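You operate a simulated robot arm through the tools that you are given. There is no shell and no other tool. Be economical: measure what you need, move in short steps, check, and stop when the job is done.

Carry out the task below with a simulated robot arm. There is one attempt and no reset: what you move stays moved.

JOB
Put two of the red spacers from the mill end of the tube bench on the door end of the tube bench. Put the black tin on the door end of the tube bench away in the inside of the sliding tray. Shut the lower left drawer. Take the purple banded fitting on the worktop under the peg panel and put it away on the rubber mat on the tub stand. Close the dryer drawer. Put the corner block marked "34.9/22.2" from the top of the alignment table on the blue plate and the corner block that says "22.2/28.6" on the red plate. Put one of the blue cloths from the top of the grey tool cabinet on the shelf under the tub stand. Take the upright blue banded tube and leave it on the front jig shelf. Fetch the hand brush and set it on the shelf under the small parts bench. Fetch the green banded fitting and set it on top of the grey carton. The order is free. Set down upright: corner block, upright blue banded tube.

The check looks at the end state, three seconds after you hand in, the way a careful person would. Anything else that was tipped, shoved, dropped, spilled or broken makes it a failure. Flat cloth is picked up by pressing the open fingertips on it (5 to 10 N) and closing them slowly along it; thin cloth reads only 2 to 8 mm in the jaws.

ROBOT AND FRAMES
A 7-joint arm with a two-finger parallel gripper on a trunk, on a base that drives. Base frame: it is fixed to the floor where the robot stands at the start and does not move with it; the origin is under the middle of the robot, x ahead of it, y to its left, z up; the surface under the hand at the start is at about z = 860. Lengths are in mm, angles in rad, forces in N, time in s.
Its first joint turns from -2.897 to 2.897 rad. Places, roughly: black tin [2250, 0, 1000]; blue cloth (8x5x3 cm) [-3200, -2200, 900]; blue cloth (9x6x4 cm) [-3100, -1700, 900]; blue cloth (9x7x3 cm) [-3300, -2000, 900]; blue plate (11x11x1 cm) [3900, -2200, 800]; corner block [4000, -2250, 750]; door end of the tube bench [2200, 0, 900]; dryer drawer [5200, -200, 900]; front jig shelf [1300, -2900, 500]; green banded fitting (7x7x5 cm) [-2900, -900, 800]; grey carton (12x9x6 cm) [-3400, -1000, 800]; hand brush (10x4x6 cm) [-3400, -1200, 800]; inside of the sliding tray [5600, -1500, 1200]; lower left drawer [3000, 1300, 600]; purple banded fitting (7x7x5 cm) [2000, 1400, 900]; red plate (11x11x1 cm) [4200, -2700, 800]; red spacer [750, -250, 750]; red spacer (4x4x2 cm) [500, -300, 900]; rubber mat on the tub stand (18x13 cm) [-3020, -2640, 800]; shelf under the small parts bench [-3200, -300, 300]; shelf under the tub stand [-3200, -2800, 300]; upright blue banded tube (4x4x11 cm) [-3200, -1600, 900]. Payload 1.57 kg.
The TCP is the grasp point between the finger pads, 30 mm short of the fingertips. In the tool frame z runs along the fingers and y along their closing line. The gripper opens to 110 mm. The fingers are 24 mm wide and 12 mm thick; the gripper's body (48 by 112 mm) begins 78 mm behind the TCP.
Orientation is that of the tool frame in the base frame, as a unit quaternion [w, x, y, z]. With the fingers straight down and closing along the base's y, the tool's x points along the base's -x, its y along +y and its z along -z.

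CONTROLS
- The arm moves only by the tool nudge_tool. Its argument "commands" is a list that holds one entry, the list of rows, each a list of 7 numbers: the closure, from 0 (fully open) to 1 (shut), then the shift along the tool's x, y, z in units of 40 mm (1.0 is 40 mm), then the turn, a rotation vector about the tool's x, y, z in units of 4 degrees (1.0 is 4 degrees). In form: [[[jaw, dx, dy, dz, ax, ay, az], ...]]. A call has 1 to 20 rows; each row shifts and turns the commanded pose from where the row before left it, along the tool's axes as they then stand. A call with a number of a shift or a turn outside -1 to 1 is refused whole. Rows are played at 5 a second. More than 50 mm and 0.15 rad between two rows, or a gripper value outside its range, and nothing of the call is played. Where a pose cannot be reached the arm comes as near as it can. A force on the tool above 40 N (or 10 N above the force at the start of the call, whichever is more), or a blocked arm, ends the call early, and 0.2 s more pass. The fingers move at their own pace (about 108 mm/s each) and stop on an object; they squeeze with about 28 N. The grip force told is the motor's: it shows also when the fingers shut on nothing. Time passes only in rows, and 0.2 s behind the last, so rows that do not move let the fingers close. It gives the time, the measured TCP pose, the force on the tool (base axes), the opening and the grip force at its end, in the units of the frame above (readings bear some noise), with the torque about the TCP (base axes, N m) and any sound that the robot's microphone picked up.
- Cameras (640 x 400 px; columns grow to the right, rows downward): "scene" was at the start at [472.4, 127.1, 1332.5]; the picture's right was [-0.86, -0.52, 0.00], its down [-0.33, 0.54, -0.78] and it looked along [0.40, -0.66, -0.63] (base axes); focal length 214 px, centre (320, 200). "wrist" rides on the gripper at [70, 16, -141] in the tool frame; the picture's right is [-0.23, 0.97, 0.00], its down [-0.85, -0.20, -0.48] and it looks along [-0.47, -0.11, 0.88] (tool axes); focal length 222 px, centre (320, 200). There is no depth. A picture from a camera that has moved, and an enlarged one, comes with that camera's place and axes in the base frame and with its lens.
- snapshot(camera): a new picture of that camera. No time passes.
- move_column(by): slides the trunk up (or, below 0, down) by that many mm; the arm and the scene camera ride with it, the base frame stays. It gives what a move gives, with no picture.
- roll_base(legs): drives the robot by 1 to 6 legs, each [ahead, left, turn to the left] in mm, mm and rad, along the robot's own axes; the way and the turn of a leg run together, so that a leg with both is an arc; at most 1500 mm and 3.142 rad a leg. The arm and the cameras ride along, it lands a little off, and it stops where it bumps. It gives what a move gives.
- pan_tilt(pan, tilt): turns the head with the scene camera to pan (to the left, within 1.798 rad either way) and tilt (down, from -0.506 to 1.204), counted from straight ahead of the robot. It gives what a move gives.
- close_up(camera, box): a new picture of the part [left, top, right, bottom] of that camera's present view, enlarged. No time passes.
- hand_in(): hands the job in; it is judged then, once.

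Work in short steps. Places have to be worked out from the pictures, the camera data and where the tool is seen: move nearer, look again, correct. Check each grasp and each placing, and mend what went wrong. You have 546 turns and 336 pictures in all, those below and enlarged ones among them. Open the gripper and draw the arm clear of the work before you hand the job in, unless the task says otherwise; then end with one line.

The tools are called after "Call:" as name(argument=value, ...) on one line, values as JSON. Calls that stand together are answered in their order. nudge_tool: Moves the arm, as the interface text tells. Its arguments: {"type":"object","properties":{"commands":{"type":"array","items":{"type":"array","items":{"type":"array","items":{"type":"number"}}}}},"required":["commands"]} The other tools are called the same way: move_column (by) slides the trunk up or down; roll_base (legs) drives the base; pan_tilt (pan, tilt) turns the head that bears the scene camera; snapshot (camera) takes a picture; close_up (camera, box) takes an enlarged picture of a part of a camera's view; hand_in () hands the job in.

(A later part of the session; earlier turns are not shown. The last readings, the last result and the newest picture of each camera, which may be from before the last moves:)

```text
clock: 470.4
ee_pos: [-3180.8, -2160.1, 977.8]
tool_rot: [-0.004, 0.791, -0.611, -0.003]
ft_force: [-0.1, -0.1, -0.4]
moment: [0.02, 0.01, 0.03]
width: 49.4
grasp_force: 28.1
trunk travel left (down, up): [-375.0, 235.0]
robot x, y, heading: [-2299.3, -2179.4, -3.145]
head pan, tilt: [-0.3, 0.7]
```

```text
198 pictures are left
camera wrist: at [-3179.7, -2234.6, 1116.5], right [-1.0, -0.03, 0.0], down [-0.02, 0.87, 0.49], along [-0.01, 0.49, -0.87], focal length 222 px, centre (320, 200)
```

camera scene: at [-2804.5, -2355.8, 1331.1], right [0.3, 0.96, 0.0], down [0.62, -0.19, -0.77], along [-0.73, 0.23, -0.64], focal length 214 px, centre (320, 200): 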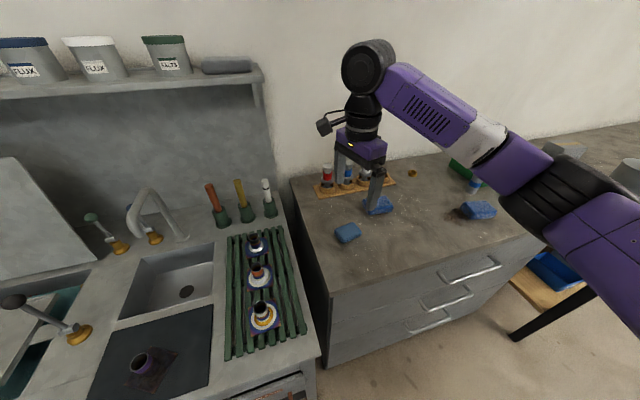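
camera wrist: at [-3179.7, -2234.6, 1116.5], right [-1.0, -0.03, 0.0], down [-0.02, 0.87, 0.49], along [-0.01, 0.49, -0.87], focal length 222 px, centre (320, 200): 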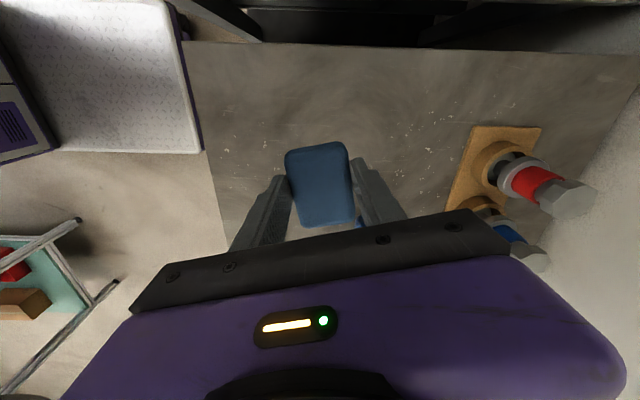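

Cloth held (49 mm). I retract, yaw back, and drive in front of the tub stand; then lower the trunk to view the shelf.

Call:
nudge_tool(commands=[[[1, 0.25, -0.9, -0.2, 0, 0, 0], [1, 0.25, -0.9, -0.2, 0, 0, 0], [1, 0.25, -0.9, -0.2, 0, 0, 0], [1, 0.25, -0.9, -0.2, 0, 0, 0], [1, 0.12, -0.45, -0.2, 0, 0, -1], [1, 0, 0, 0, 0, 0, -1], [1, 0, 0, 0, 0, 0, -1], [1, 0, 0, 0, 0, 0, -1], [1, 0, 0, 0, 0, 0, -1], [1, 0, 0, 0, 0, 0, -1], [1, 0, 0, 0, 0, 0, -1], [1, 0, 0, 0, 0, 0, -1], [1, 0, 0, 0, 0, 0, -1], [1, 0, 0, 0, 0, 0, -1], [1, 0, 0, 0, 0, 0, -1], [1, 0, 0, 0, 0, 0, -1], [1, 0, 0, 0, 0, 0, -1], [1, 0, 0, 0, 0, 0, -1], [1, 0, 0, 0, 0, 0, -1], [1, 0, 0, 0, 0, 0, -1]]])

Call:
nudge_tool(commands=[[[1, 0, 0, 0, 0, 0, -1], [1, 0, 0, 0, 0, 0, -1], [1, 0, 0, 0, 0, 0, -0.85]]])

Call:
roll_base(legs=[[-230, 0, 0], [0, 500, 0]])

Call:
move_column(by=-370)

Call:
pan_tilt(pan=0, tilt=0.7)

Call:
snapshot(camera="scene")

```text
clock: 474.6
ee_pos: [-3013.3, -2164.4, 1019.2]
tool_rot: [-0.004, 0.995, -0.098, -0.001]
ft_force: [-0.7, 0.8, -0.9]
moment: [0.02, -0.03, -0.01]
width: 48.9
grasp_force: 28.3
trunk travel left (down, up): [-375.0, 235.0]
robot x, y, heading: [-2297.1, -2180.6, -3.141]
head pan, tilt: [-0.3, 0.7]
```

```text
clock: 475.4
ee_pos: [-3013.0, -2164.5, 1019.8]
tool_rot: [-0.006, 1.0, 0.002, 0.0]
ft_force: [1.0, -0.9, -1.1]
moment: [0.0, 0.0, 0.01]
width: 48.5
grasp_force: 28.0
trunk travel left (down, up): [-375.0, 235.0]
robot x, y, heading: [-2296.2, -2180.5, -3.14]
head pan, tilt: [-0.3, 0.7]
```

```text
clock: 479.7
ee_pos: [-2782.5, -2657.4, 1019.0]
tool_rot: [-0.006, 1.0, -0.002, 0.0]
ft_force: [0.3, -0.2, -0.7]
moment: [0.03, 0.0, -0.03]
width: 48.8
grasp_force: 28.1
trunk travel left (down, up): [-375.0, 235.0]
robot x, y, heading: [-2065.7, -2683.0, 3.131]
head pan, tilt: [-0.3, 0.7]
```

```text
clock: 483.2
ee_pos: [-2782.3, -2657.7, 648.8]
tool_rot: [-0.006, 1.0, -0.002, 0.001]
ft_force: [0.1, 0.0, 0.2]
moment: [0.0, -0.02, 0.02]
width: 48.7
grasp_force: 27.9
trunk travel left (down, up): [-5.0, 605.0]
robot x, y, heading: [-2067.6, -2681.7, 3.135]
head pan, tilt: [-0.3, 0.7]
```

```text
clock: 484.0
ee_pos: [-2782.7, -2657.3, 648.8]
tool_rot: [-0.005, 1.0, -0.002, 0.0]
ft_force: [-0.9, -0.3, 0.5]
moment: [0.01, 0.01, 0.01]
width: 48.5
grasp_force: 28.4
trunk travel left (down, up): [-5.0, 605.0]
robot x, y, heading: [-2069.0, -2677.2, 3.136]
head pan, tilt: [0.0, 0.7]
```

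```text
197 pictures are left
camera scene: at [-2579.3, -2875.0, 960.9], right [0.01, 1.0, 0.0], down [0.64, 0.0, -0.76], along [-0.76, 0.01, -0.64], focal length 214 px, centre (320, 200)
```

scene: 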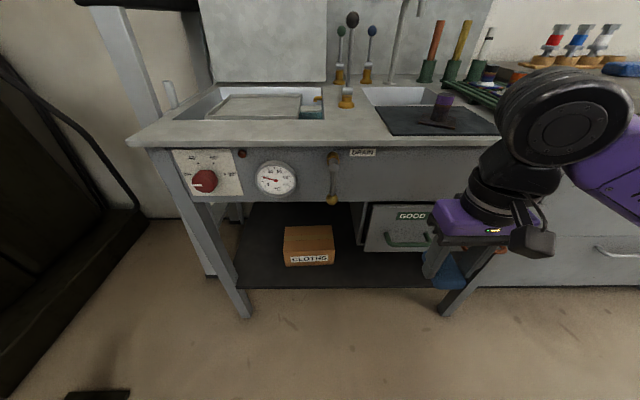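

The shelf (z≈300) has free space left of the "CLOTHS" carton, around (-2990,-3085). I strafe so the hand lines up, then tilt the tool 40° and lower in front of the stand.

Call:
roll_base(legs=[[0, 425, 0.005]])

Call:
nudge_tool(commands=[[[1, 0, 0, 0, 0, -1, 0], [1, 0, 0, 0, 0, -1, 0], [1, 0, 0, 0, 0, -1, 0], [1, 0, 0, 0, 0, -1, 0], [1, 0, 0, 0, 0, -1, 0], [1, 0, 0, 0, 0, -1, 0], [1, 0, 0, 0, 0, -1, 0], [1, 0, 0, 0, 0, -1, 0], [1, 0, 0, 0, 0, -1, 0], [1, 0, 0, 0, 0, -1, 0]]])

Call:
snapshot(camera="scene")

```text
clock: 486.6
ee_pos: [-2784.0, -3088.5, 649.4]
tool_rot: [-0.006, 1.0, 0.002, 0.0]
ft_force: [-0.2, 0.0, -1.4]
moment: [-0.03, 0.0, 0.0]
width: 48.8
grasp_force: 27.8
trunk travel left (down, up): [-5.0, 605.0]
robot x, y, heading: [-2068.9, -3101.8, -3.133]
head pan, tilt: [0.0, 0.7]
```

```text
clock: 488.9
ee_pos: [-2815.2, -3086.9, 650.7]
tool_rot: [-0.005, 0.94, 0.004, -0.342]
ft_force: [-0.6, 0.4, -0.1]
moment: [0.02, -0.04, -0.05]
width: 48.5
grasp_force: 28.2
out of reach, approached as far as the arm can: row 8, 9, 10
trunk travel left (down, up): [-5.0, 605.0]
robot x, y, heading: [-2066.9, -3103.2, -3.14]
head pan, tilt: [0.0, 0.7]
```

```text
196 pictures are left
camera scene: at [-2578.3, -3304.7, 961.0], right [0.0, 1.0, 0.0], down [0.64, 0.0, -0.76], along [-0.76, 0.0, -0.64], focal length 214 px, centre (320, 200)
```

scene: 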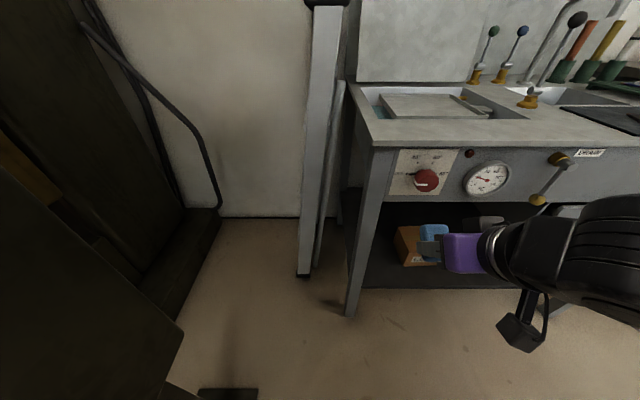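

Call:
nudge_tool(commands=[[[1, 0.69, 0, 0.89, 0, 0, 0], [1, 0.69, 0, 0.89, 0, 0, 0], [1, 0.69, 0, 0.89, 0, 0, 0], [1, 0.69, 0, 0.89, 0, 0, 0], [1, 0.69, 0, 0.89, 0, 0, 0], [1, 0.69, 0, 0.89, 0, 0, 0]]])

Call:
snapshot(camera="scene")

Call:
snapshot(camera="wrist")

```text
clock: 490.2
ee_pos: [-2826.8, -3082.7, 380.0]
tool_rot: [-0.005, 0.939, 0.003, -0.343]
ft_force: [0.4, 0.2, -0.4]
moment: [-0.05, -0.03, -0.01]
width: 48.9
grasp_force: 28.2
trunk travel left (down, up): [-5.0, 605.0]
robot x, y, heading: [-2067.4, -3103.1, -3.138]
head pan, tilt: [0.0, 0.7]
```

```text
195 pictures are left
camera scene: at [-2578.3, -3304.8, 961.0], right [0.0, 1.0, 0.0], down [0.64, 0.0, -0.76], along [-0.76, 0.0, -0.64], focal length 214 px, centre (320, 200)
```

scene: 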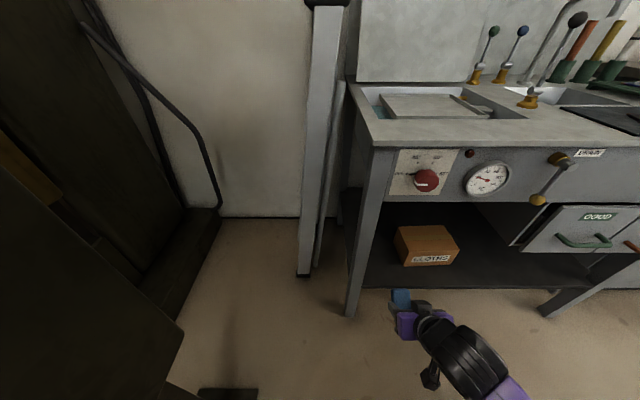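

```text
194 pictures are left
camera wrist: at [-2683.6, -3098.8, 442.5], right [-0.17, -0.98, 0.14], down [-0.35, 0.19, 0.92], along [-0.92, 0.11, -0.37], focal length 222 px, centre (320, 200)
```

wrist: 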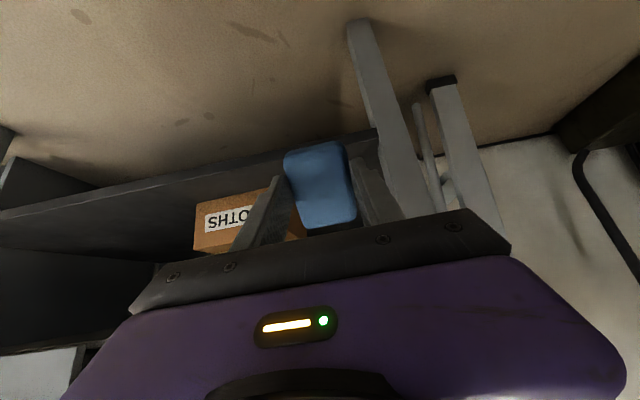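

Lined up between leg and carton. I advance under the stand at z≈380, then lower.

Call:
nudge_tool(commands=[[[1, -0.624, 0.02, 0.524, 0, 0, 0], [1, -0.624, 0.02, 0.524, 0, 0, 0], [1, -0.624, 0.02, 0.524, 0, 0, 0], [1, -0.624, 0.02, 0.524, 0, 0, 0], [1, -0.624, 0.02, 0.524, 0, 0, 0], [1, 0.12, 0, 0.14, 0, 0, 0], [1, 0, 0, 0, 0, 0, 0]]])

Call:
snapshot(camera="scene")

Call:
snapshot(camera="wrist")

```text
clock: 491.9
ee_pos: [-2990.0, -3089.6, 373.6]
tool_rot: [-0.004, 0.94, 0.005, -0.342]
ft_force: [-0.7, 0.3, -0.5]
moment: [0.01, 0.0, -0.03]
width: 49.0
grasp_force: 27.8
trunk travel left (down, up): [-5.0, 605.0]
robot x, y, heading: [-2067.7, -3104.1, -3.137]
head pan, tilt: [0.0, 0.7]
```

```text
193 pictures are left
camera scene: at [-2578.3, -3304.7, 960.9], right [0.0, 1.0, 0.0], down [0.64, 0.0, -0.76], along [-0.76, 0.0, -0.64], focal length 214 px, centre (320, 200)
```

scene: 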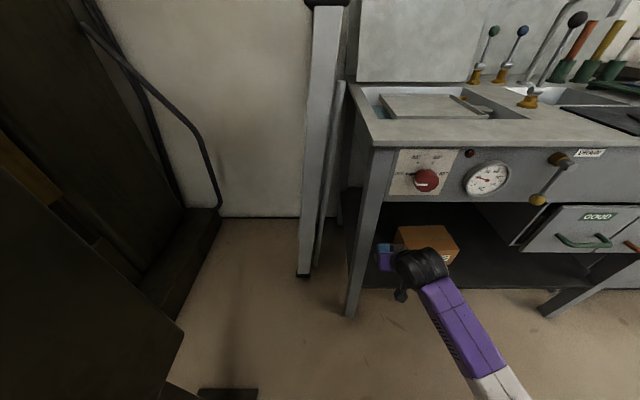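

```text
192 pictures are left
camera wrist: at [-2846.2, -3105.3, 435.1], right [-0.17, -0.98, 0.14], down [-0.35, 0.19, 0.92], along [-0.92, 0.11, -0.37], focal length 222 px, centre (320, 200)
```

wrist: 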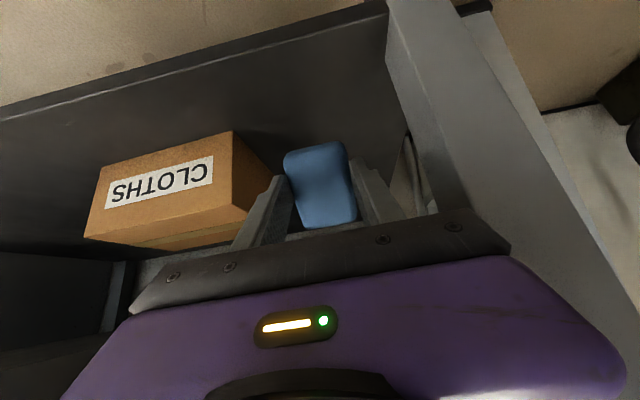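

Inside. Lower slowly until it touches.

Call:
nudge_tool(commands=[[[1, 0.1, 0, 0.12, 0, 0, 0], [1, 0.1, 0, 0.12, 0, 0, 0], [1, 0, 0, 0, 0, 0, 0]]])

Call:
nudge_tool(commands=[[[1, 0.1, 0, 0.12, 0, 0, 0], [1, 0.1, 0, 0.12, 0, 0, 0], [1, 0, 0, 0, 0, 0, 0]]])

```text
clock: 492.6
ee_pos: [-2988.6, -3088.7, 361.9]
tool_rot: [-0.004, 0.94, 0.005, -0.342]
ft_force: [-0.1, 0.4, -0.2]
moment: [0.06, 0.0, 0.01]
width: 48.9
grasp_force: 27.9
trunk travel left (down, up): [-5.0, 605.0]
robot x, y, heading: [-2064.2, -3101.7, -3.136]
head pan, tilt: [0.0, 0.7]
```

```text
clock: 493.4
ee_pos: [-2988.3, -3086.9, 347.9]
tool_rot: [-0.005, 0.939, 0.004, -0.343]
ft_force: [0.0, -0.2, 0.7]
moment: [0.01, -0.04, -0.03]
width: 48.9
grasp_force: 28.4
trunk travel left (down, up): [-5.0, 605.0]
robot x, y, heading: [-2069.7, -3102.8, -3.139]
head pan, tilt: [0.0, 0.7]
```

Call:
nudge_tool(commands=[[[1, 0.08, 0, 0.1, 0, 0, 0], [1, 0.08, 0, 0.1, 0, 0, 0], [1, 0, 0, 0, 0, 0, 0]]])

Call:
close_up(camera="wrist", box=[200, 100, 440, 260])

```text
clock: 494.2
ee_pos: [-2990.1, -3088.2, 336.3]
tool_rot: [-0.004, 0.94, 0.004, -0.342]
ft_force: [0.4, 0.0, -0.8]
moment: [0.0, 0.0, 0.03]
width: 48.7
grasp_force: 28.1
trunk travel left (down, up): [-5.0, 605.0]
robot x, y, heading: [-2065.2, -3102.5, -3.136]
head pan, tilt: [0.0, 0.7]
```

```text
2.50 times, centred on (320, 180) of wrist
camera zoom: at [-2846.4, -3103.6, 399.6], right [-0.17, -0.98, 0.14], down [-0.35, 0.19, 0.92], along [-0.92, 0.11, -0.37], focal length 555 px, centre (320, 250)
```

zoom: 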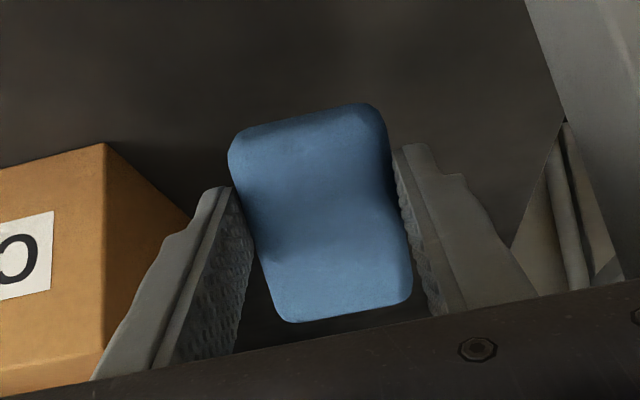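

The pad has touched and bends on the shelf. I open and withdraw along the tool axis.

Call:
nudge_tool(commands=[[[0.5, 0, 0, 0, 0, 0, 0], [0.35, 0, 0, 0, 0, 0, 0], [0.3, 0, 0, 0, 0, 0, 0], [0.3, 0, 0, 0, 0, 0, 0]]])

Call:
snapshot(camera="wrist")

```text
clock: 495.2
ee_pos: [-2989.9, -3088.2, 339.3]
tool_rot: [-0.003, 0.94, 0.005, -0.342]
ft_force: [0.8, 0.6, 0.8]
moment: [0.01, -0.02, -0.02]
width: 76.9
grasp_force: 0.1
trunk travel left (down, up): [-5.0, 605.0]
robot x, y, heading: [-2066.3, -3103.0, -3.132]
head pan, tilt: [0.0, 0.7]
```

```text
190 pictures are left
camera wrist: at [-2846.4, -3103.6, 399.7], right [-0.17, -0.98, 0.14], down [-0.35, 0.19, 0.92], along [-0.92, 0.11, -0.37], focal length 222 px, centre (320, 200)
```

wrist: 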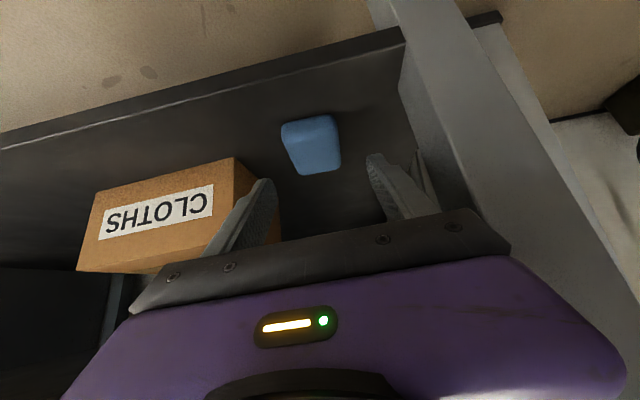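

The cloth lies flat on the shelf. Withdraw carefully.

Call:
nudge_tool(commands=[[[0.3, 0, 0, -0.7, 0, 0, 0], [0.3, 0.5, 0, -0.8, 0, 0, 0], [0.3, 0.7, 0, -0.65, 0, 0, 0], [0.3, 0.75, 0, -0.65, 0, 0, 0], [0.3, 0.75, 0, -0.65, 0, 0, 0], [0.3, 0.75, 0, -0.65, 0, 0, 0], [0, 0, 0, 0, 0, 1, 0], [0, 0, 0, -0.6, 0, 1, 0], [0, 0, 0, -0.6, 0, 1, 0], [0, 0, 0, -0.6, 0, 1, 0], [0, 0, 0, -0.6, 0, 1, 0], [0, 0, 0, -0.6, 0, 1, 0], [0, 0, 0, -0.6, 0, 1, 0], [0, 0, 0, -0.6, 0, 1, 0], [0, 0, 0, -0.6, 0, 1, 0], [0, 0, 0, -0.6, 0, 1, 0]]])

Call:
snapshot(camera="scene")

```text
clock: 498.6
ee_pos: [-2687.9, -3082.9, 518.2]
tool_rot: [-0.022, 0.999, 0.008, -0.023]
ft_force: [0.3, 2.5, 1.0]
moment: [-0.24, 0.0, -0.01]
width: 110.1
grasp_force: 0.0
out of reach, approached as far as the arm can: row 11, 12, 13, 14
trunk travel left (down, up): [-5.0, 605.0]
robot x, y, heading: [-2067.2, -3102.8, -3.138]
head pan, tilt: [0.0, 0.7]
```

```text
189 pictures are left
camera scene: at [-2578.4, -3304.9, 960.9], right [0.0, 1.0, 0.0], down [0.64, 0.0, -0.76], along [-0.76, 0.0, -0.64], focal length 214 px, centre (320, 200)
```

scene: 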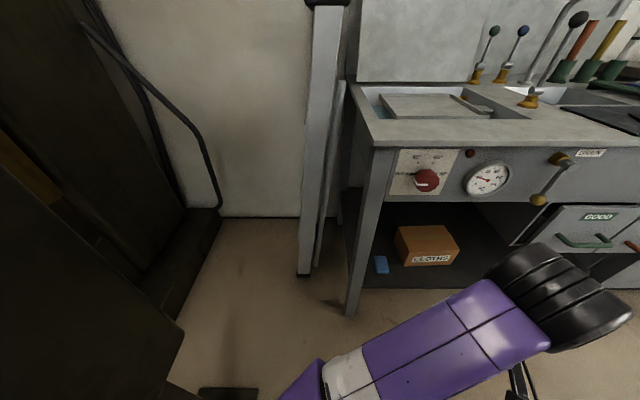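

The cloth is placed, but the elbow may have swung left again. I raise the trunk and inspect.

Call:
move_column(by=370)

Call:
nudge_tool(commands=[[[0, -1, 0, 0, 0, 0, 0], [0, -1, 0, 0, 0, 0, 0], [0, -1, 0, 0, 0, 0, 0]]])

Call:
pan_tilt(pan=-0.3, tilt=0.6)

Call:
snapshot(camera="scene")

```text
clock: 502.2
ee_pos: [-2688.9, -3081.3, 888.2]
tool_rot: [-0.022, 0.999, 0.005, -0.023]
ft_force: [-0.6, -0.6, -0.2]
moment: [-0.04, -0.02, -0.01]
width: 109.9
grasp_force: 0.0
trunk travel left (down, up): [-375.0, 235.0]
robot x, y, heading: [-2068.5, -3098.8, -3.137]
head pan, tilt: [0.0, 0.7]
```

```text
clock: 503.2
ee_pos: [-2770.7, -3073.9, 879.9]
tool_rot: [-0.036, 0.999, 0.0, -0.008]
ft_force: [0.3, -0.9, 0.2]
moment: [0.0, 0.01, 0.03]
width: 110.3
grasp_force: 0.1
trunk travel left (down, up): [-375.0, 235.0]
robot x, y, heading: [-2048.7, -3105.2, -3.132]
head pan, tilt: [0.0, 0.7]
stopped in row 3: the arm was blocked; the commanded pose is now the measured one
```

```text
clock: 504.0
ee_pos: [-2771.0, -3073.6, 882.9]
tool_rot: [-0.037, 0.999, -0.002, -0.011]
ft_force: [-0.2, -0.6, -0.5]
moment: [-0.01, 0.02, -0.02]
width: 109.9
grasp_force: 0.0
trunk travel left (down, up): [-375.0, 235.0]
robot x, y, heading: [-2054.5, -3102.5, -3.135]
head pan, tilt: [-0.3, 0.6]
```

```text
188 pictures are left
camera scene: at [-2556.1, -3278.2, 1342.3], right [0.29, 0.96, 0.0], down [0.54, -0.17, -0.83], along [-0.79, 0.24, -0.56], focal length 214 px, centre (320, 200)
```

scene: 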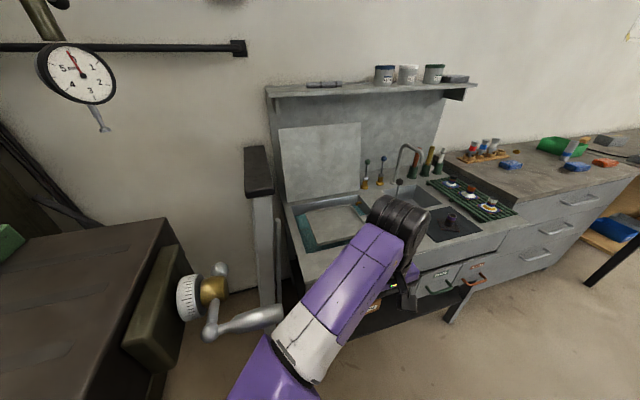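

Elbow is left and close to the mill. I back away into open floor before fixing the posture.

Call:
roll_base(legs=[[-150, 0, 0], [-100, -600, 0], [0, -500, 0]])

Call:
snapshot(camera="scene")

```text
clock: 510.9
ee_pos: [-2540.6, -1994.4, 881.6]
tool_rot: [-0.032, 0.999, 0.004, -0.01]
ft_force: [0.1, -0.4, -0.2]
moment: [-0.03, -0.01, 0.02]
width: 110.0
grasp_force: 0.0
trunk travel left (down, up): [-375.0, 235.0]
robot x, y, heading: [-1809.6, -2021.3, -3.134]
head pan, tilt: [-0.3, 0.6]
```

```text
187 pictures are left
camera scene: at [-2322.1, -2195.5, 1339.6], right [0.29, 0.96, 0.0], down [0.54, -0.16, -0.83], along [-0.79, 0.24, -0.56], focal length 214 px, centre (320, 200)
```

scene: 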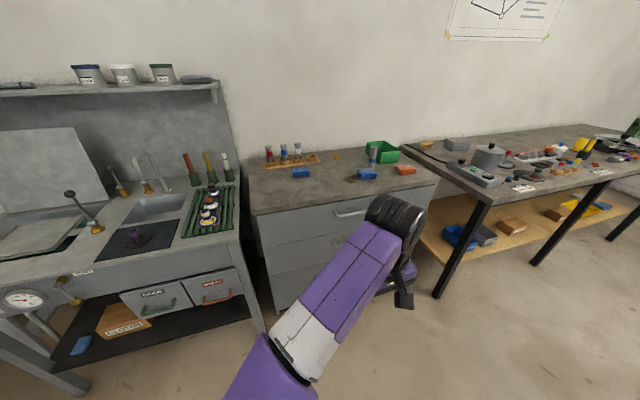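

Call:
nudge_tool(commands=[[[0, -0.25, -0.74, -0.75, 0, 0, 0], [0, -0.25, -0.74, -0.75, 0, 0, 0], [0, -0.25, -0.74, -0.75, 0, 0, 0], [0, -0.25, -0.74, -0.75, 0, 0, 0], [0, -0.25, -0.74, -0.75, 0, 0, 0], [0, -0.25, -0.74, -0.75, 0, 0, 0], [0, -0.25, -0.74, -0.75, 0, 0, 0], [0, -0.25, -0.74, -0.75, 0, 0, 0], [0, -0.25, -0.74, -0.75, 0, 0, 0], [0, -0.25, -0.74, -0.75, 0, 0, 0]]])

Call:
nudge_tool(commands=[[[0, 0, 0, 0, 0, 0, -1], [0, 0, 0, 0, 0, 0, -1], [0, 0, 0, 0, 0, 0, -1], [0, 0, 0, 0, 0, 0, -1], [0, 0, 0, 0, 0, 0, -1], [0, 0, 0, 0, 0, 0, -1], [0, 0, 0, 0, 0, 0, -1], [0, 0, 0, 0, 0, 0, -1], [0, 0, 0, 0, 0, 0, -1], [0, 0, 0, 0, 0, 0, -1], [0, 0, 0, 0, 0, 0, -1], [0, 0, 0, 0, 0, 0, -1], [0, 0, 0, 0, 0, 0, -1], [0, 0, 0, 0, 0, 0, -1], [0, 0, 0, 0, 0, 0, -1], [0, 0, 0, 0, 0, 0, -1], [0, 0, 0, 0, 0, 0, -1], [0, 0, 0, 0, 0, 0, -1], [0, 0, 0, 0, 0, 0, -1], [0, 0, 0, 0, 0, 0, -1]]])

Call:
nudge_tool(commands=[[[0, 0, 0, 0, 0, 0, -1], [0, 0, 0, 0, 0, 0, -1], [0, 0, 0, 0, 0, 0, -1], [0, 0, 0, 0, 0, 0, -1], [0, 0, 0, 0, 0, 0, -1], [0, 0, 0, 0, 0, 0, -1], [0, 0, 0, 0, 0, 0, -1], [0, 0, 0, 0, 0, 0, -1], [0, 0, 0, 0, 0, 0, -1], [0, 0, 0, 0, 0, 0, -1], [0, 0, 0, 0, 0, 0, -1], [0, 0, 0, 0, 0, 0, -1], [0, 0, 0, 0, 0, 0, -1], [0, 0, 0, 0, 0, 0, -1], [0, 0, 0, 0, 0, 0, -1], [0, 0, 0, 0, 0, 0, -1], [0, 0, 0, 0, 0, 0, -1], [0, 0, 0, 0, 0, 0, -1], [0, 0, 0, 0, 0, 0, -1], [0, 0, 0, 0, 0, 0, -1]]])

Call:
snapshot(camera="scene")

```text
clock: 513.1
ee_pos: [-2604.2, -1798.7, 1096.2]
tool_rot: [-0.034, 0.999, 0.004, -0.011]
ft_force: [-0.8, -0.5, -0.6]
moment: [0.02, 0.03, 0.01]
width: 110.2
grasp_force: 0.0
out of reach, approached as far as the arm can: row 7, 8, 9, 10
trunk travel left (down, up): [-375.0, 235.0]
robot x, y, heading: [-1819.1, -2019.0, -3.129]
head pan, tilt: [-0.3, 0.6]
```

```text
clock: 517.3
ee_pos: [-2606.1, -1798.0, 1095.1]
tool_rot: [-0.034, 0.762, 0.647, 0.013]
ft_force: [-0.7, 0.1, -0.3]
moment: [-0.04, 0.01, 0.01]
width: 110.0
grasp_force: 0.1
trunk travel left (down, up): [-375.0, 235.0]
robot x, y, heading: [-1813.8, -2019.0, -3.133]
head pan, tilt: [-0.3, 0.6]
```

```text
clock: 521.5
ee_pos: [-2611.4, -1799.6, 1094.1]
tool_rot: [-0.031, 0.667, 0.745, 0.019]
ft_force: [0.1, -0.8, -0.6]
moment: [0.01, -0.01, -0.01]
width: 110.2
grasp_force: 0.1
out of reach, approached as far as the arm can: row 4, 5, 6, 7, 8, 9, 10, 11, 12, 13, 14, 15, 16, 17, 18, 19, 20
trunk travel left (down, up): [-375.0, 235.0]
robot x, y, heading: [-1814.7, -2020.8, -3.135]
head pan, tilt: [-0.3, 0.6]
```

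```text
186 pictures are left
camera scene: at [-2322.1, -2195.5, 1339.6], right [0.29, 0.96, 0.0], down [0.54, -0.16, -0.83], along [-0.79, 0.24, -0.56], focal length 214 px, centre (320, 200)
```

scene: 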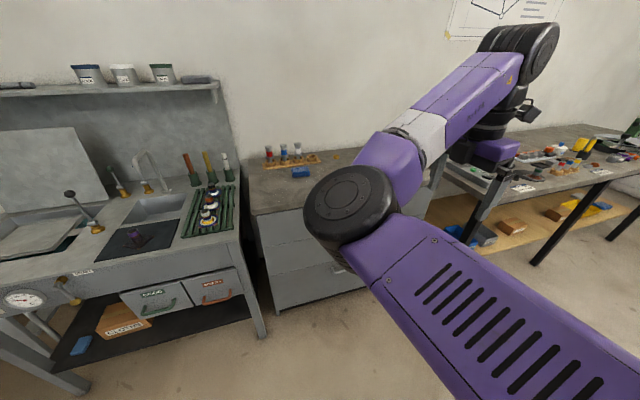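

Stuck again at a limit. I unwind the yaw and return to the exact pose where the flip happened, then replay that motion backwards.

Call:
nudge_tool(commands=[[[0, 0, 0, 0, 0, 0, 1], [0, 0, 0, 0, 0, 0, 1], [0, 0, 0, 0, 0, 0, 1], [0, 0, 0, 0, 0, 0, 1], [0, 0, 0, 0, 0, 0, 1], [0, 0, 0, 0, 0, 0, 1], [0, 0, 0, 0, 0, 0, 1], [0, 0, 0, 0, 0, 0, 1], [0, 0, 0, 0, 0, 0, 1], [0, 0, 0, 0, 0, 0, 1], [0, 0, 0, 0, 0, 0, 1], [0, 0, 0, 0, 0, 0, 1], [0, 0, 0, 0, 0, 0, 1], [0, 0, 0, 0, 0, 0, 1], [0, 0, 0, 0, 0, 0, 1], [0, 0, 0, 0, 0, 0, 1], [0, 0, 0, 0, 0, 0, 1], [0, 0, 0, 0, 0, 0, 1], [0, 0, 0, 0, 0, 0, 1], [0, 0, 0, 0, 0, 0, 1]]])

Call:
nudge_tool(commands=[[[0, 0, 0, 0.7, 0, 0, 1], [0, 0, 0, 0.7, 0, 0, 1], [0, 0, 0, 0.7, 0, 0, 1], [0, 0, 0, 0.7, 0, 0, 1], [0, 0.5, 0.7, 0.4, 0, 0, 0], [0, 0.5, 0.7, 0.4, 0, 0, 0], [0, 0.5, 0.7, 0.4, 0, 0, 0], [0, 0.5, 0.7, 0.4, 0, 0, 0], [0, 0.6, 0.7, 0.4, 0, 0, 0], [0, 0.6, 0.7, 0.4, 0, 0, 0], [0, 0.8, 0.5, 0, 0, 0, 0]]])

Call:
snapshot(camera="scene")

```text
clock: 525.7
ee_pos: [-2610.8, -1801.7, 1094.8]
tool_rot: [-0.034, 0.989, 0.141, -0.005]
ft_force: [0.6, 0.6, 0.8]
moment: [-0.03, 0.02, -0.04]
width: 110.0
grasp_force: 0.1
trunk travel left (down, up): [-375.0, 235.0]
robot x, y, heading: [-1814.8, -2016.2, -3.134]
head pan, tilt: [-0.3, 0.6]
```

```text
clock: 528.1
ee_pos: [-2455.0, -1972.6, 870.8]
tool_rot: [-0.034, 0.999, 0.003, -0.01]
ft_force: [-0.6, 0.0, 0.1]
moment: [-0.01, 0.0, 0.01]
width: 110.1
grasp_force: 0.0
trunk travel left (down, up): [-375.0, 235.0]
robot x, y, heading: [-1811.3, -2017.3, -3.138]
head pan, tilt: [-0.3, 0.6]
```

```text
185 pictures are left
camera scene: at [-2322.5, -2195.1, 1339.5], right [0.29, 0.96, 0.0], down [0.54, -0.16, -0.82], along [-0.79, 0.24, -0.57], focal length 214 px, centre (320, 200)
```

scene: 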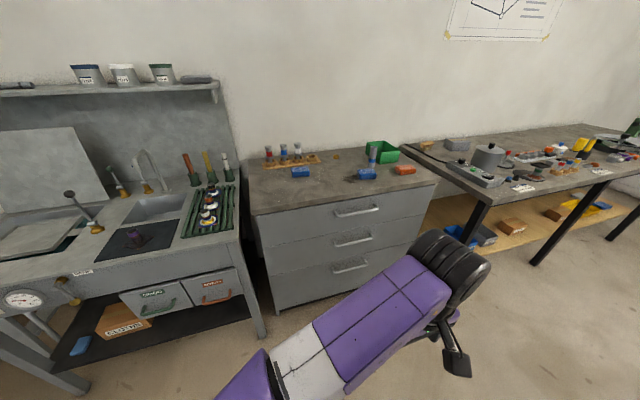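

Call:
nudge_tool(commands=[[[0, 0.5, 0.4, 0, 0, 0, 0], [0, 0, 0, 0.6, 0, -1, 0], [0, 0, 0, 0.6, 0, -1, 0], [0, 0, 0, 0.6, 0, -1, 0], [0, 0, 0, 0.6, 0, -1, 0], [0, 0, 0, 0.6, 0, -1, 0], [0, 0, 0, 0.6, 0, -1, 0], [0, 0, 0, 0.6, 0, -1, 0], [0, 0, 0, 0.6, 0, -1, 0], [0, 0, 0, 0.6, 0, -1, 0], [0, 0, 0, 0, 0, -1, 0]]])

Call:
snapshot(camera="scene")

```text
clock: 530.5
ee_pos: [-2496.9, -1978.4, 667.4]
tool_rot: [-0.03, 0.936, 0.013, -0.352]
ft_force: [0.6, -0.1, 0.0]
moment: [0.01, -0.02, -0.01]
width: 109.8
grasp_force: 0.1
trunk travel left (down, up): [-375.0, 235.0]
robot x, y, heading: [-1810.3, -2016.9, -3.137]
head pan, tilt: [-0.3, 0.6]
```

```text
184 pictures are left
camera scene: at [-2322.2, -2195.5, 1339.6], right [0.29, 0.96, 0.0], down [0.54, -0.16, -0.83], along [-0.79, 0.24, -0.56], focal length 214 px, centre (320, 200)
```

scene: 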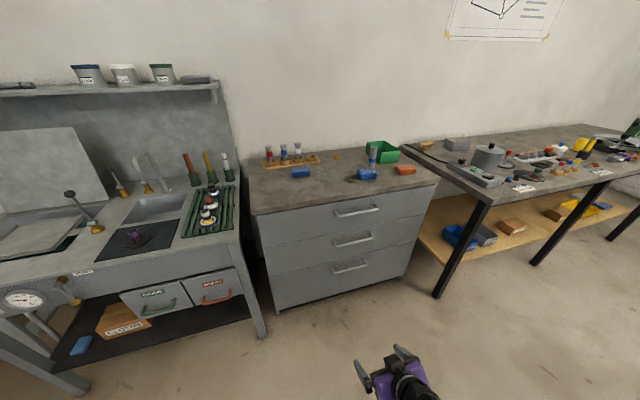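

Call:
pan_tilt(pan=-0.3, tilt=1.2)

Call:
snapshot(camera="scene")

```text
clock: 531.5
ee_pos: [-2497.2, -1977.3, 669.2]
tool_rot: [-0.03, 0.936, 0.014, -0.352]
ft_force: [-0.7, 0.8, 0.2]
moment: [-0.03, 0.0, 0.03]
width: 110.0
grasp_force: 0.1
trunk travel left (down, up): [-375.0, 235.0]
robot x, y, heading: [-1811.2, -2017.6, -3.131]
head pan, tilt: [-0.3, 1.201]
```

```text
183 pictures are left
camera scene: at [-2291.1, -2204.8, 1295.0], right [0.29, 0.96, 0.0], down [0.89, -0.27, -0.36], along [-0.35, 0.1, -0.93], focal length 214 px, centre (320, 200)
```

scene: 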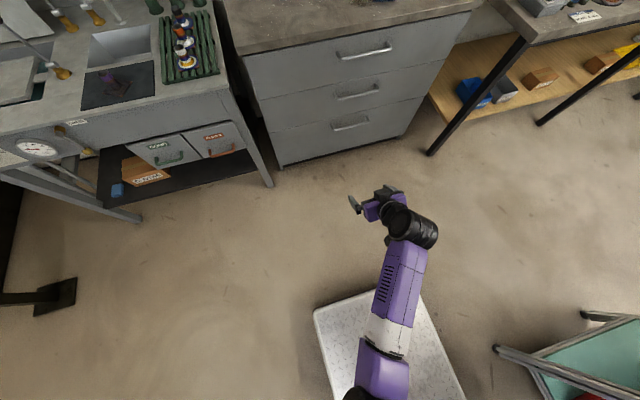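

Call:
nudge_tool(commands=[[[0, -0.41, -0.74, -0.19, 0, 0, 0], [0, -0.41, -0.74, -0.19, 0, 0, 0], [0, -0.41, -0.74, -0.19, 0, 0, 0], [0, -0.41, -0.74, -0.19, 0, 0, 0], [0, -0.41, -0.74, -0.19, 0, 0, 0], [0, -0.41, -0.74, -0.19, 0, 0, 0], [0, -0.41, -0.74, -0.19, 0, 0, 0], [0, -0.41, -0.74, -0.19, 0, 0, 0]]])

Call:
nudge_tool(commands=[[[0, 0, 0, 0, 0, 1, 0], [0, 0, 0, 0, 0, 1, 0], [0, 0, 0, 0, 0, 1, 0], [0, 0, 0, 0, 0, 1, 0], [0, 0, 0, 0, 0, 1, 0], [0, 0, 0, 0, 0, 1, 0], [0, 0, 0, 0, 0, 1, 0], [0, 0, 0, 0, 0, 1, 0], [0, 0, 0, 0, 0, 1, 0], [0, 0, 0, 0, 0, 1, 0]]])

Call:
snapshot(camera="scene")

```text
clock: 533.3
ee_pos: [-2557.1, -1747.5, 817.3]
tool_rot: [-0.031, 0.936, 0.014, -0.352]
ft_force: [-0.6, 0.2, 0.2]
moment: [-0.01, 0.02, 0.0]
width: 110.1
grasp_force: 0.1
trunk travel left (down, up): [-375.0, 235.0]
robot x, y, heading: [-1810.2, -2015.2, -3.132]
head pan, tilt: [-0.3, 1.201]
```

```text
clock: 535.5
ee_pos: [-2588.6, -1761.0, 837.6]
tool_rot: [-0.031, 0.996, 0.025, -0.086]
ft_force: [-0.5, -0.6, -0.4]
moment: [0.01, 0.01, -0.01]
width: 109.8
grasp_force: 0.0
out of reach, approached as far as the arm can: row 7, 8, 9, 10
trunk travel left (down, up): [-375.0, 235.0]
robot x, y, heading: [-1813.8, -2016.8, -3.131]
head pan, tilt: [-0.3, 1.201]
```

```text
182 pictures are left
camera scene: at [-2291.1, -2205.1, 1294.8], right [0.29, 0.96, 0.0], down [0.89, -0.27, -0.36], along [-0.35, 0.1, -0.93], focal length 214 px, centre (320, 200)
```

scene: 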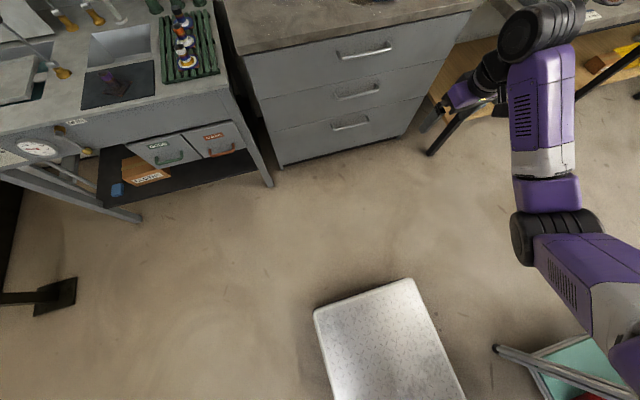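

Call:
pan_tilt(pan=-0.7, tilt=0.6)

Call:
snapshot(camera="scene")

```text
clock: 536.5
ee_pos: [-2589.3, -1760.1, 839.5]
tool_rot: [-0.03, 0.995, 0.025, -0.087]
ft_force: [0.2, -0.1, -0.6]
moment: [-0.03, 0.02, 0.02]
width: 110.1
grasp_force: 0.0
trunk travel left (down, up): [-375.0, 235.0]
robot x, y, heading: [-1810.6, -2018.6, -3.135]
head pan, tilt: [-0.7, 0.6]
```

```text
181 pictures are left
camera scene: at [-2305.6, -2164.5, 1339.5], right [0.64, 0.77, 0.0], down [0.44, -0.36, -0.82], along [-0.64, 0.53, -0.57], focal length 214 px, centre (320, 200)
```

scene: 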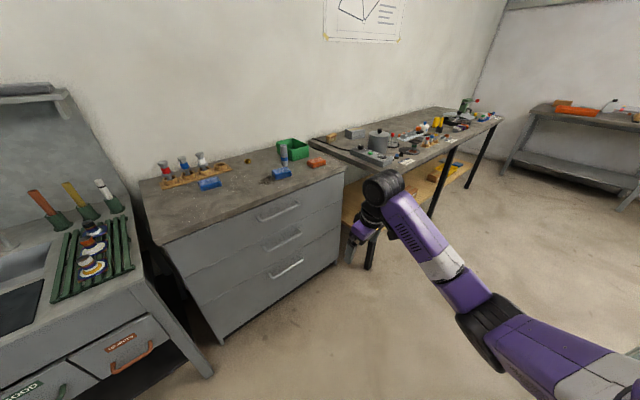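

This resembles the original elbow-right posture. I move up and out, then finish leveling.

Call:
nudge_tool(commands=[[[0, -0.3, 0, -0.9, 0, 0, 0], [0, -0.3, 0, -0.9, 0, 0, 0], [0, -0.3, 0, -0.9, 0, 0, 0], [0, -0.3, 0, -0.9, 0, 0, 0], [0, -0.2, 0, -0.9, 0, 0, 0], [0, 0, 0, 0, 0, 1, 0], [0, 0, 0, 0, 0, 1, 0], [0, 0, 0, 0, 0, 0.5, 0]]])

Call:
snapshot(camera="scene")

```text
clock: 538.3
ee_pos: [-2610.7, -1772.8, 1026.6]
tool_rot: [-0.033, 0.999, 0.023, 0.001]
ft_force: [-0.3, 0.5, 0.2]
moment: [0.02, 0.01, -0.02]
width: 110.0
grasp_force: 0.0
trunk travel left (down, up): [-375.0, 235.0]
robot x, y, heading: [-1812.0, -2018.9, -3.132]
head pan, tilt: [-0.7, 0.6]
```

```text
180 pictures are left
camera scene: at [-2305.5, -2164.4, 1339.6], right [0.64, 0.77, 0.0], down [0.43, -0.36, -0.83], along [-0.64, 0.53, -0.56], focal length 214 px, centre (320, 200)
```

scene: 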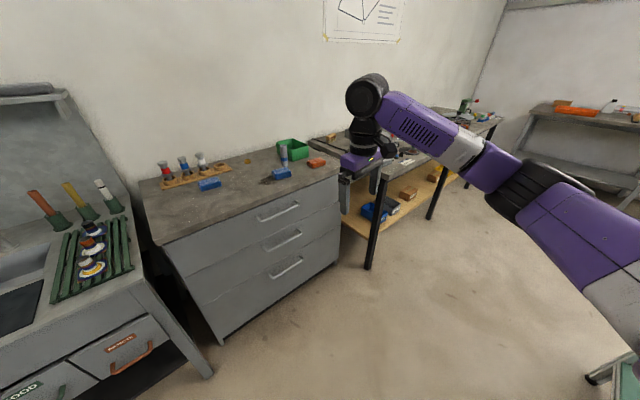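

Posture restored. I level, centre the hand, and go to the small parts bench.

Call:
nudge_tool(commands=[[[0, 0.2, 0.77, -0.4, -0.95, 0, 0], [0, 0.2, 0.77, -0.4, 0, 0, 0], [0, 0.2, 0.77, -0.4, 0, 0, 0], [0, 0.2, 0.77, -0.4, 0, 0, 0], [0, 0.2, 0.77, -0.4, 0, 0, 0], [0, 0.2, 0.77, -0.4, 0, 0, 0], [0, 0.2, 0.77, -0.4, 0, 0, 0]]])

Call:
roll_base(legs=[[400, 0, 0], [0, -950, 0]])

Call:
pan_tilt(pan=0, tilt=0.6)

Call:
snapshot(camera="scene")

Call:
snapshot(camera="wrist")

```text
clock: 539.9
ee_pos: [-2546.2, -1987.9, 1136.1]
tool_rot: [0.001, 1.0, 0.022, 0.002]
ft_force: [0.5, -0.7, 0.0]
moment: [-0.02, 0.0, 0.0]
width: 109.6
grasp_force: 0.1
trunk travel left (down, up): [-375.0, 235.0]
robot x, y, heading: [-1812.6, -2018.6, -3.137]
head pan, tilt: [-0.7, 0.6]
```

```text
clock: 547.0
ee_pos: [-2964.7, -1050.3, 1135.5]
tool_rot: [0.001, 1.0, 0.023, 0.001]
ft_force: [0.5, 0.1, -0.4]
moment: [0.0, 0.0, 0.06]
width: 109.7
grasp_force: 0.0
trunk travel left (down, up): [-375.0, 235.0]
robot x, y, heading: [-2233.0, -1079.3, -3.131]
head pan, tilt: [-0.7, 0.6]
```

```text
clock: 548.0
ee_pos: [-2965.2, -1051.2, 1136.3]
tool_rot: [0.0, 1.0, 0.023, 0.0]
ft_force: [-0.9, -0.8, -0.3]
moment: [0.01, 0.0, -0.03]
width: 110.1
grasp_force: 0.0
trunk travel left (down, up): [-375.0, 235.0]
robot x, y, heading: [-2232.5, -1080.5, -3.133]
head pan, tilt: [0.0, 0.6]
```

```text
179 pictures are left
camera scene: at [-2744.5, -1283.0, 1339.6], right [-0.01, 1.0, 0.0], down [0.56, 0.0, -0.83], along [-0.83, -0.01, -0.56], focal length 214 px, centre (320, 200)
```

scene: 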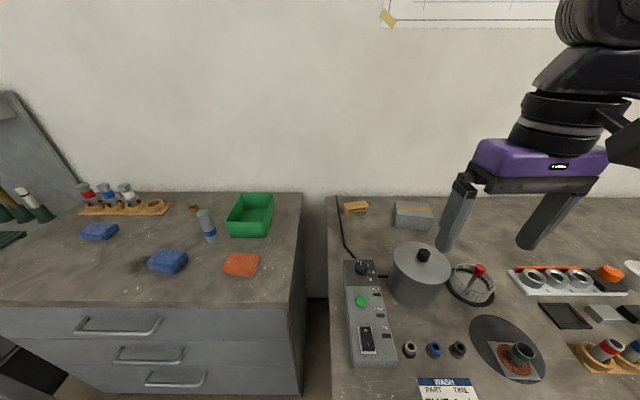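

```text
178 pictures are left
camera wrist: at [-2896.5, -1062.3, 1275.5], right [-0.18, -0.98, 0.0], down [-0.86, 0.16, 0.48], along [-0.47, 0.09, -0.88], focal length 222 px, centre (320, 200)
```

wrist: 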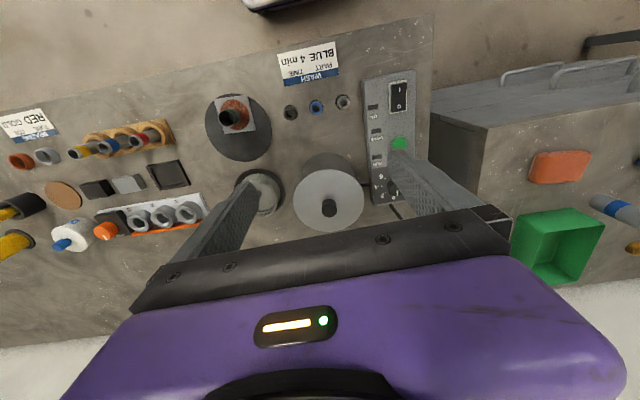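

Call:
close_up(camera="scene", box=[325, 180, 445, 260])

Call:
close_up(camera="scene", box=[450, 300, 570, 395])

```text
5.00 times, centred on (385, 220) of scene
camera zoom: at [-2744.5, -1283.0, 1339.6], right [-0.01, 1.0, 0.0], down [0.56, 0.0, -0.83], along [-0.83, -0.01, -0.56], focal length 1072 px, centre (-5, 100)
```

zoom: 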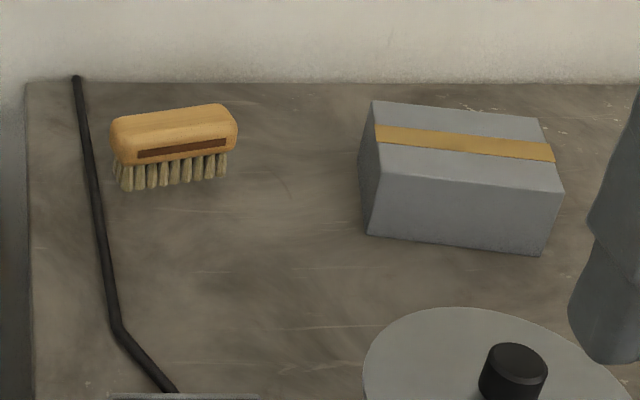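

```text
4.21 times, centred on (510, 348) of scene
camera zoom: at [-2744.5, -1283.0, 1339.6], right [-0.01, 1.0, 0.0], down [0.56, 0.0, -0.83], along [-0.83, -0.01, -0.56], focal length 903 px, centre (-480, -421)
```

zoom: 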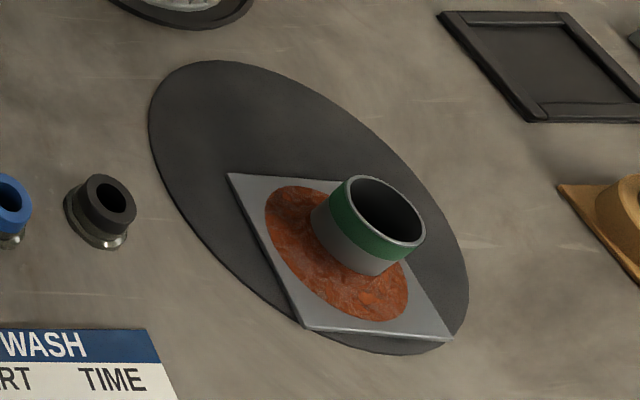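

Brush ≈(-3402,-1154), carton top ≈(-3376,-952,885), green fitting tube ≈(-2923,-903), bench z≈825. I take the green fitting first.

Call:
nudge_tool(commands=[[[0.1, 0.244, -0.73, 0.7, 0, 0, 0], [0.1, 0.244, -0.73, 0.7, 0, 0, 0], [0.1, 0.244, -0.73, 0.7, 0, 0, 0], [0.1, 0.244, -0.73, 0.7, 0, 0, 0], [0.1, 0.244, -0.73, 0.7, 0, 0, 0]]])

Call:
snapshot(camera="wrist")

```text
clock: 549.2
ee_pos: [-2921.2, -902.8, 996.3]
tool_rot: [0.0, 1.0, 0.023, 0.001]
ft_force: [0.0, 0.2, 0.7]
moment: [-0.01, -0.03, 0.0]
width: 98.9
grasp_force: 0.0
trunk travel left (down, up): [-375.0, 235.0]
robot x, y, heading: [-2232.6, -1077.2, -3.131]
head pan, tilt: [0.0, 0.6]
```

```text
175 pictures are left
camera wrist: at [-2853.0, -915.3, 1135.9], right [-0.18, -0.98, 0.0], down [-0.86, 0.16, 0.48], along [-0.47, 0.09, -0.88], focal length 222 px, centre (320, 200)
```

wrist: 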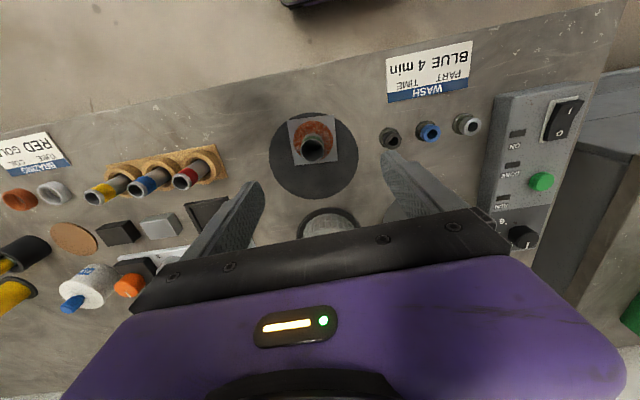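

Call:
nudge_tool(commands=[[[0.36, 0, -0.25, 0.9, 0, 0, 0], [0.36, 0, 0, 0.9, 0, 0, 0], [0.36, 0, 0, 0.8, 0, 0, 0], [0.36, 0, 0, 0.3, 0, 0, 0], [0.36, 0, 0, 0, 0, 0, 0]]])

Call:
snapshot(camera="wrist")

Call:
close_up(camera="scene", box=[440, 270, 600, 390])

```text
clock: 550.4
ee_pos: [-2921.5, -893.9, 878.0]
tool_rot: [0.0, 1.0, 0.023, 0.001]
ft_force: [0.6, -0.2, -0.5]
moment: [-0.02, 0.0, 0.05]
width: 70.2
grasp_force: 0.0
trunk travel left (down, up): [-375.0, 235.0]
robot x, y, heading: [-2232.9, -1077.0, -3.135]
head pan, tilt: [0.0, 0.6]
```

```text
174 pictures are left
camera wrist: at [-2852.8, -905.9, 1019.3], right [-0.18, -0.98, 0.0], down [-0.86, 0.16, 0.48], along [-0.47, 0.09, -0.88], focal length 222 px, centre (320, 200)
```

wrist: 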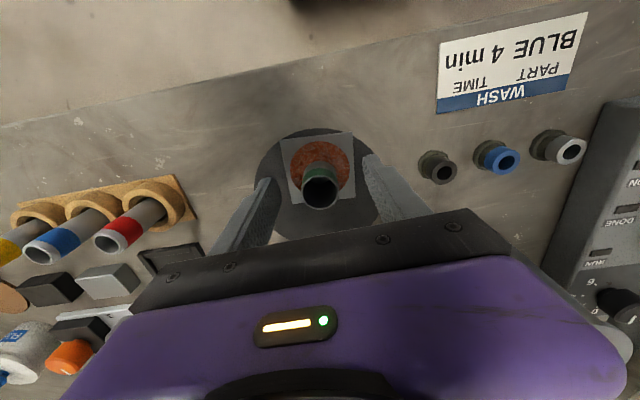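

```text
3.33 times, centred on (520, 330) of scene
camera zoom: at [-2744.4, -1283.0, 1339.6], right [-0.01, 1.0, 0.0], down [0.56, 0.01, -0.83], along [-0.83, -0.01, -0.56], focal length 715 px, centre (-347, -233)
```

zoom: 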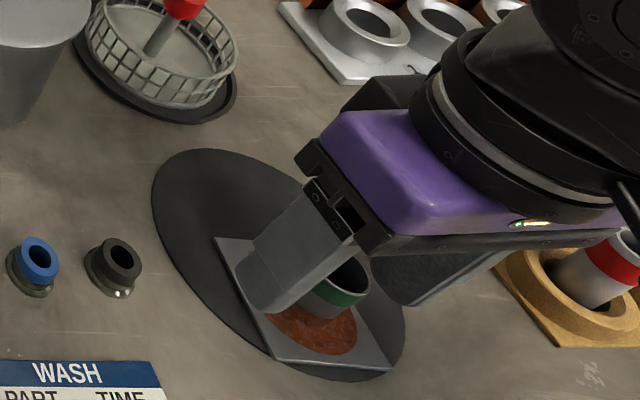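

Call:
nudge_tool(commands=[[[0.36, 0, 0, 0.13, 0, 0, 0], [0.6, 0, 0, 0, 0, 0, 0], [1, 0, 0, 0, 0, 0, 0], [1, 0, 0, 0, 0, 0, 0], [1, 0, 0, 0, 0, 0, 0]]])

Call:
nudge_tool(commands=[[[1, 0, 0, -0.5, 0, 0, 0], [1, 0, 0, -1, 0, 0, 0], [1, 0, 0, -1, 0, 0, 0], [1, 0, 0, -1, 0, 0, 0], [1, 0, 0, -1, 0, 0, 0], [1, 0, 0, -1, 0, 0, 0]]])

Call:
snapshot(camera="wrist")

```text
clock: 551.6
ee_pos: [-2923.3, -893.6, 873.5]
tool_rot: [0.001, 1.0, 0.022, 0.001]
ft_force: [1.4, -0.3, 0.1]
moment: [0.08, -0.06, -0.01]
width: 27.8
grasp_force: 27.7
trunk travel left (down, up): [-375.0, 235.0]
robot x, y, heading: [-2231.7, -1078.4, -3.136]
head pan, tilt: [0.0, 0.6]
```

```text
clock: 553.0
ee_pos: [-2925.1, -892.5, 1093.1]
tool_rot: [0.001, 1.0, 0.022, 0.001]
ft_force: [0.3, 0.7, -1.4]
moment: [0.0, -0.02, 0.01]
width: 27.9
grasp_force: 28.0
trunk travel left (down, up): [-375.0, 235.0]
robot x, y, heading: [-2231.1, -1075.8, -3.133]
head pan, tilt: [0.0, 0.6]
```

```text
172 pictures are left
camera wrist: at [-2855.9, -904.2, 1232.5], right [-0.18, -0.98, 0.0], down [-0.86, 0.16, 0.48], along [-0.47, 0.09, -0.88], focal length 222 px, centre (320, 200)
```

wrist: 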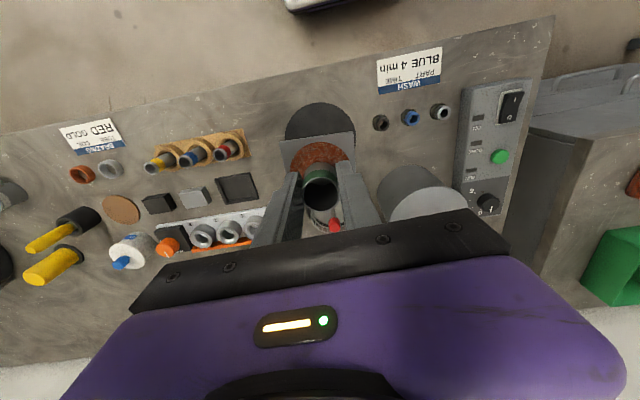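

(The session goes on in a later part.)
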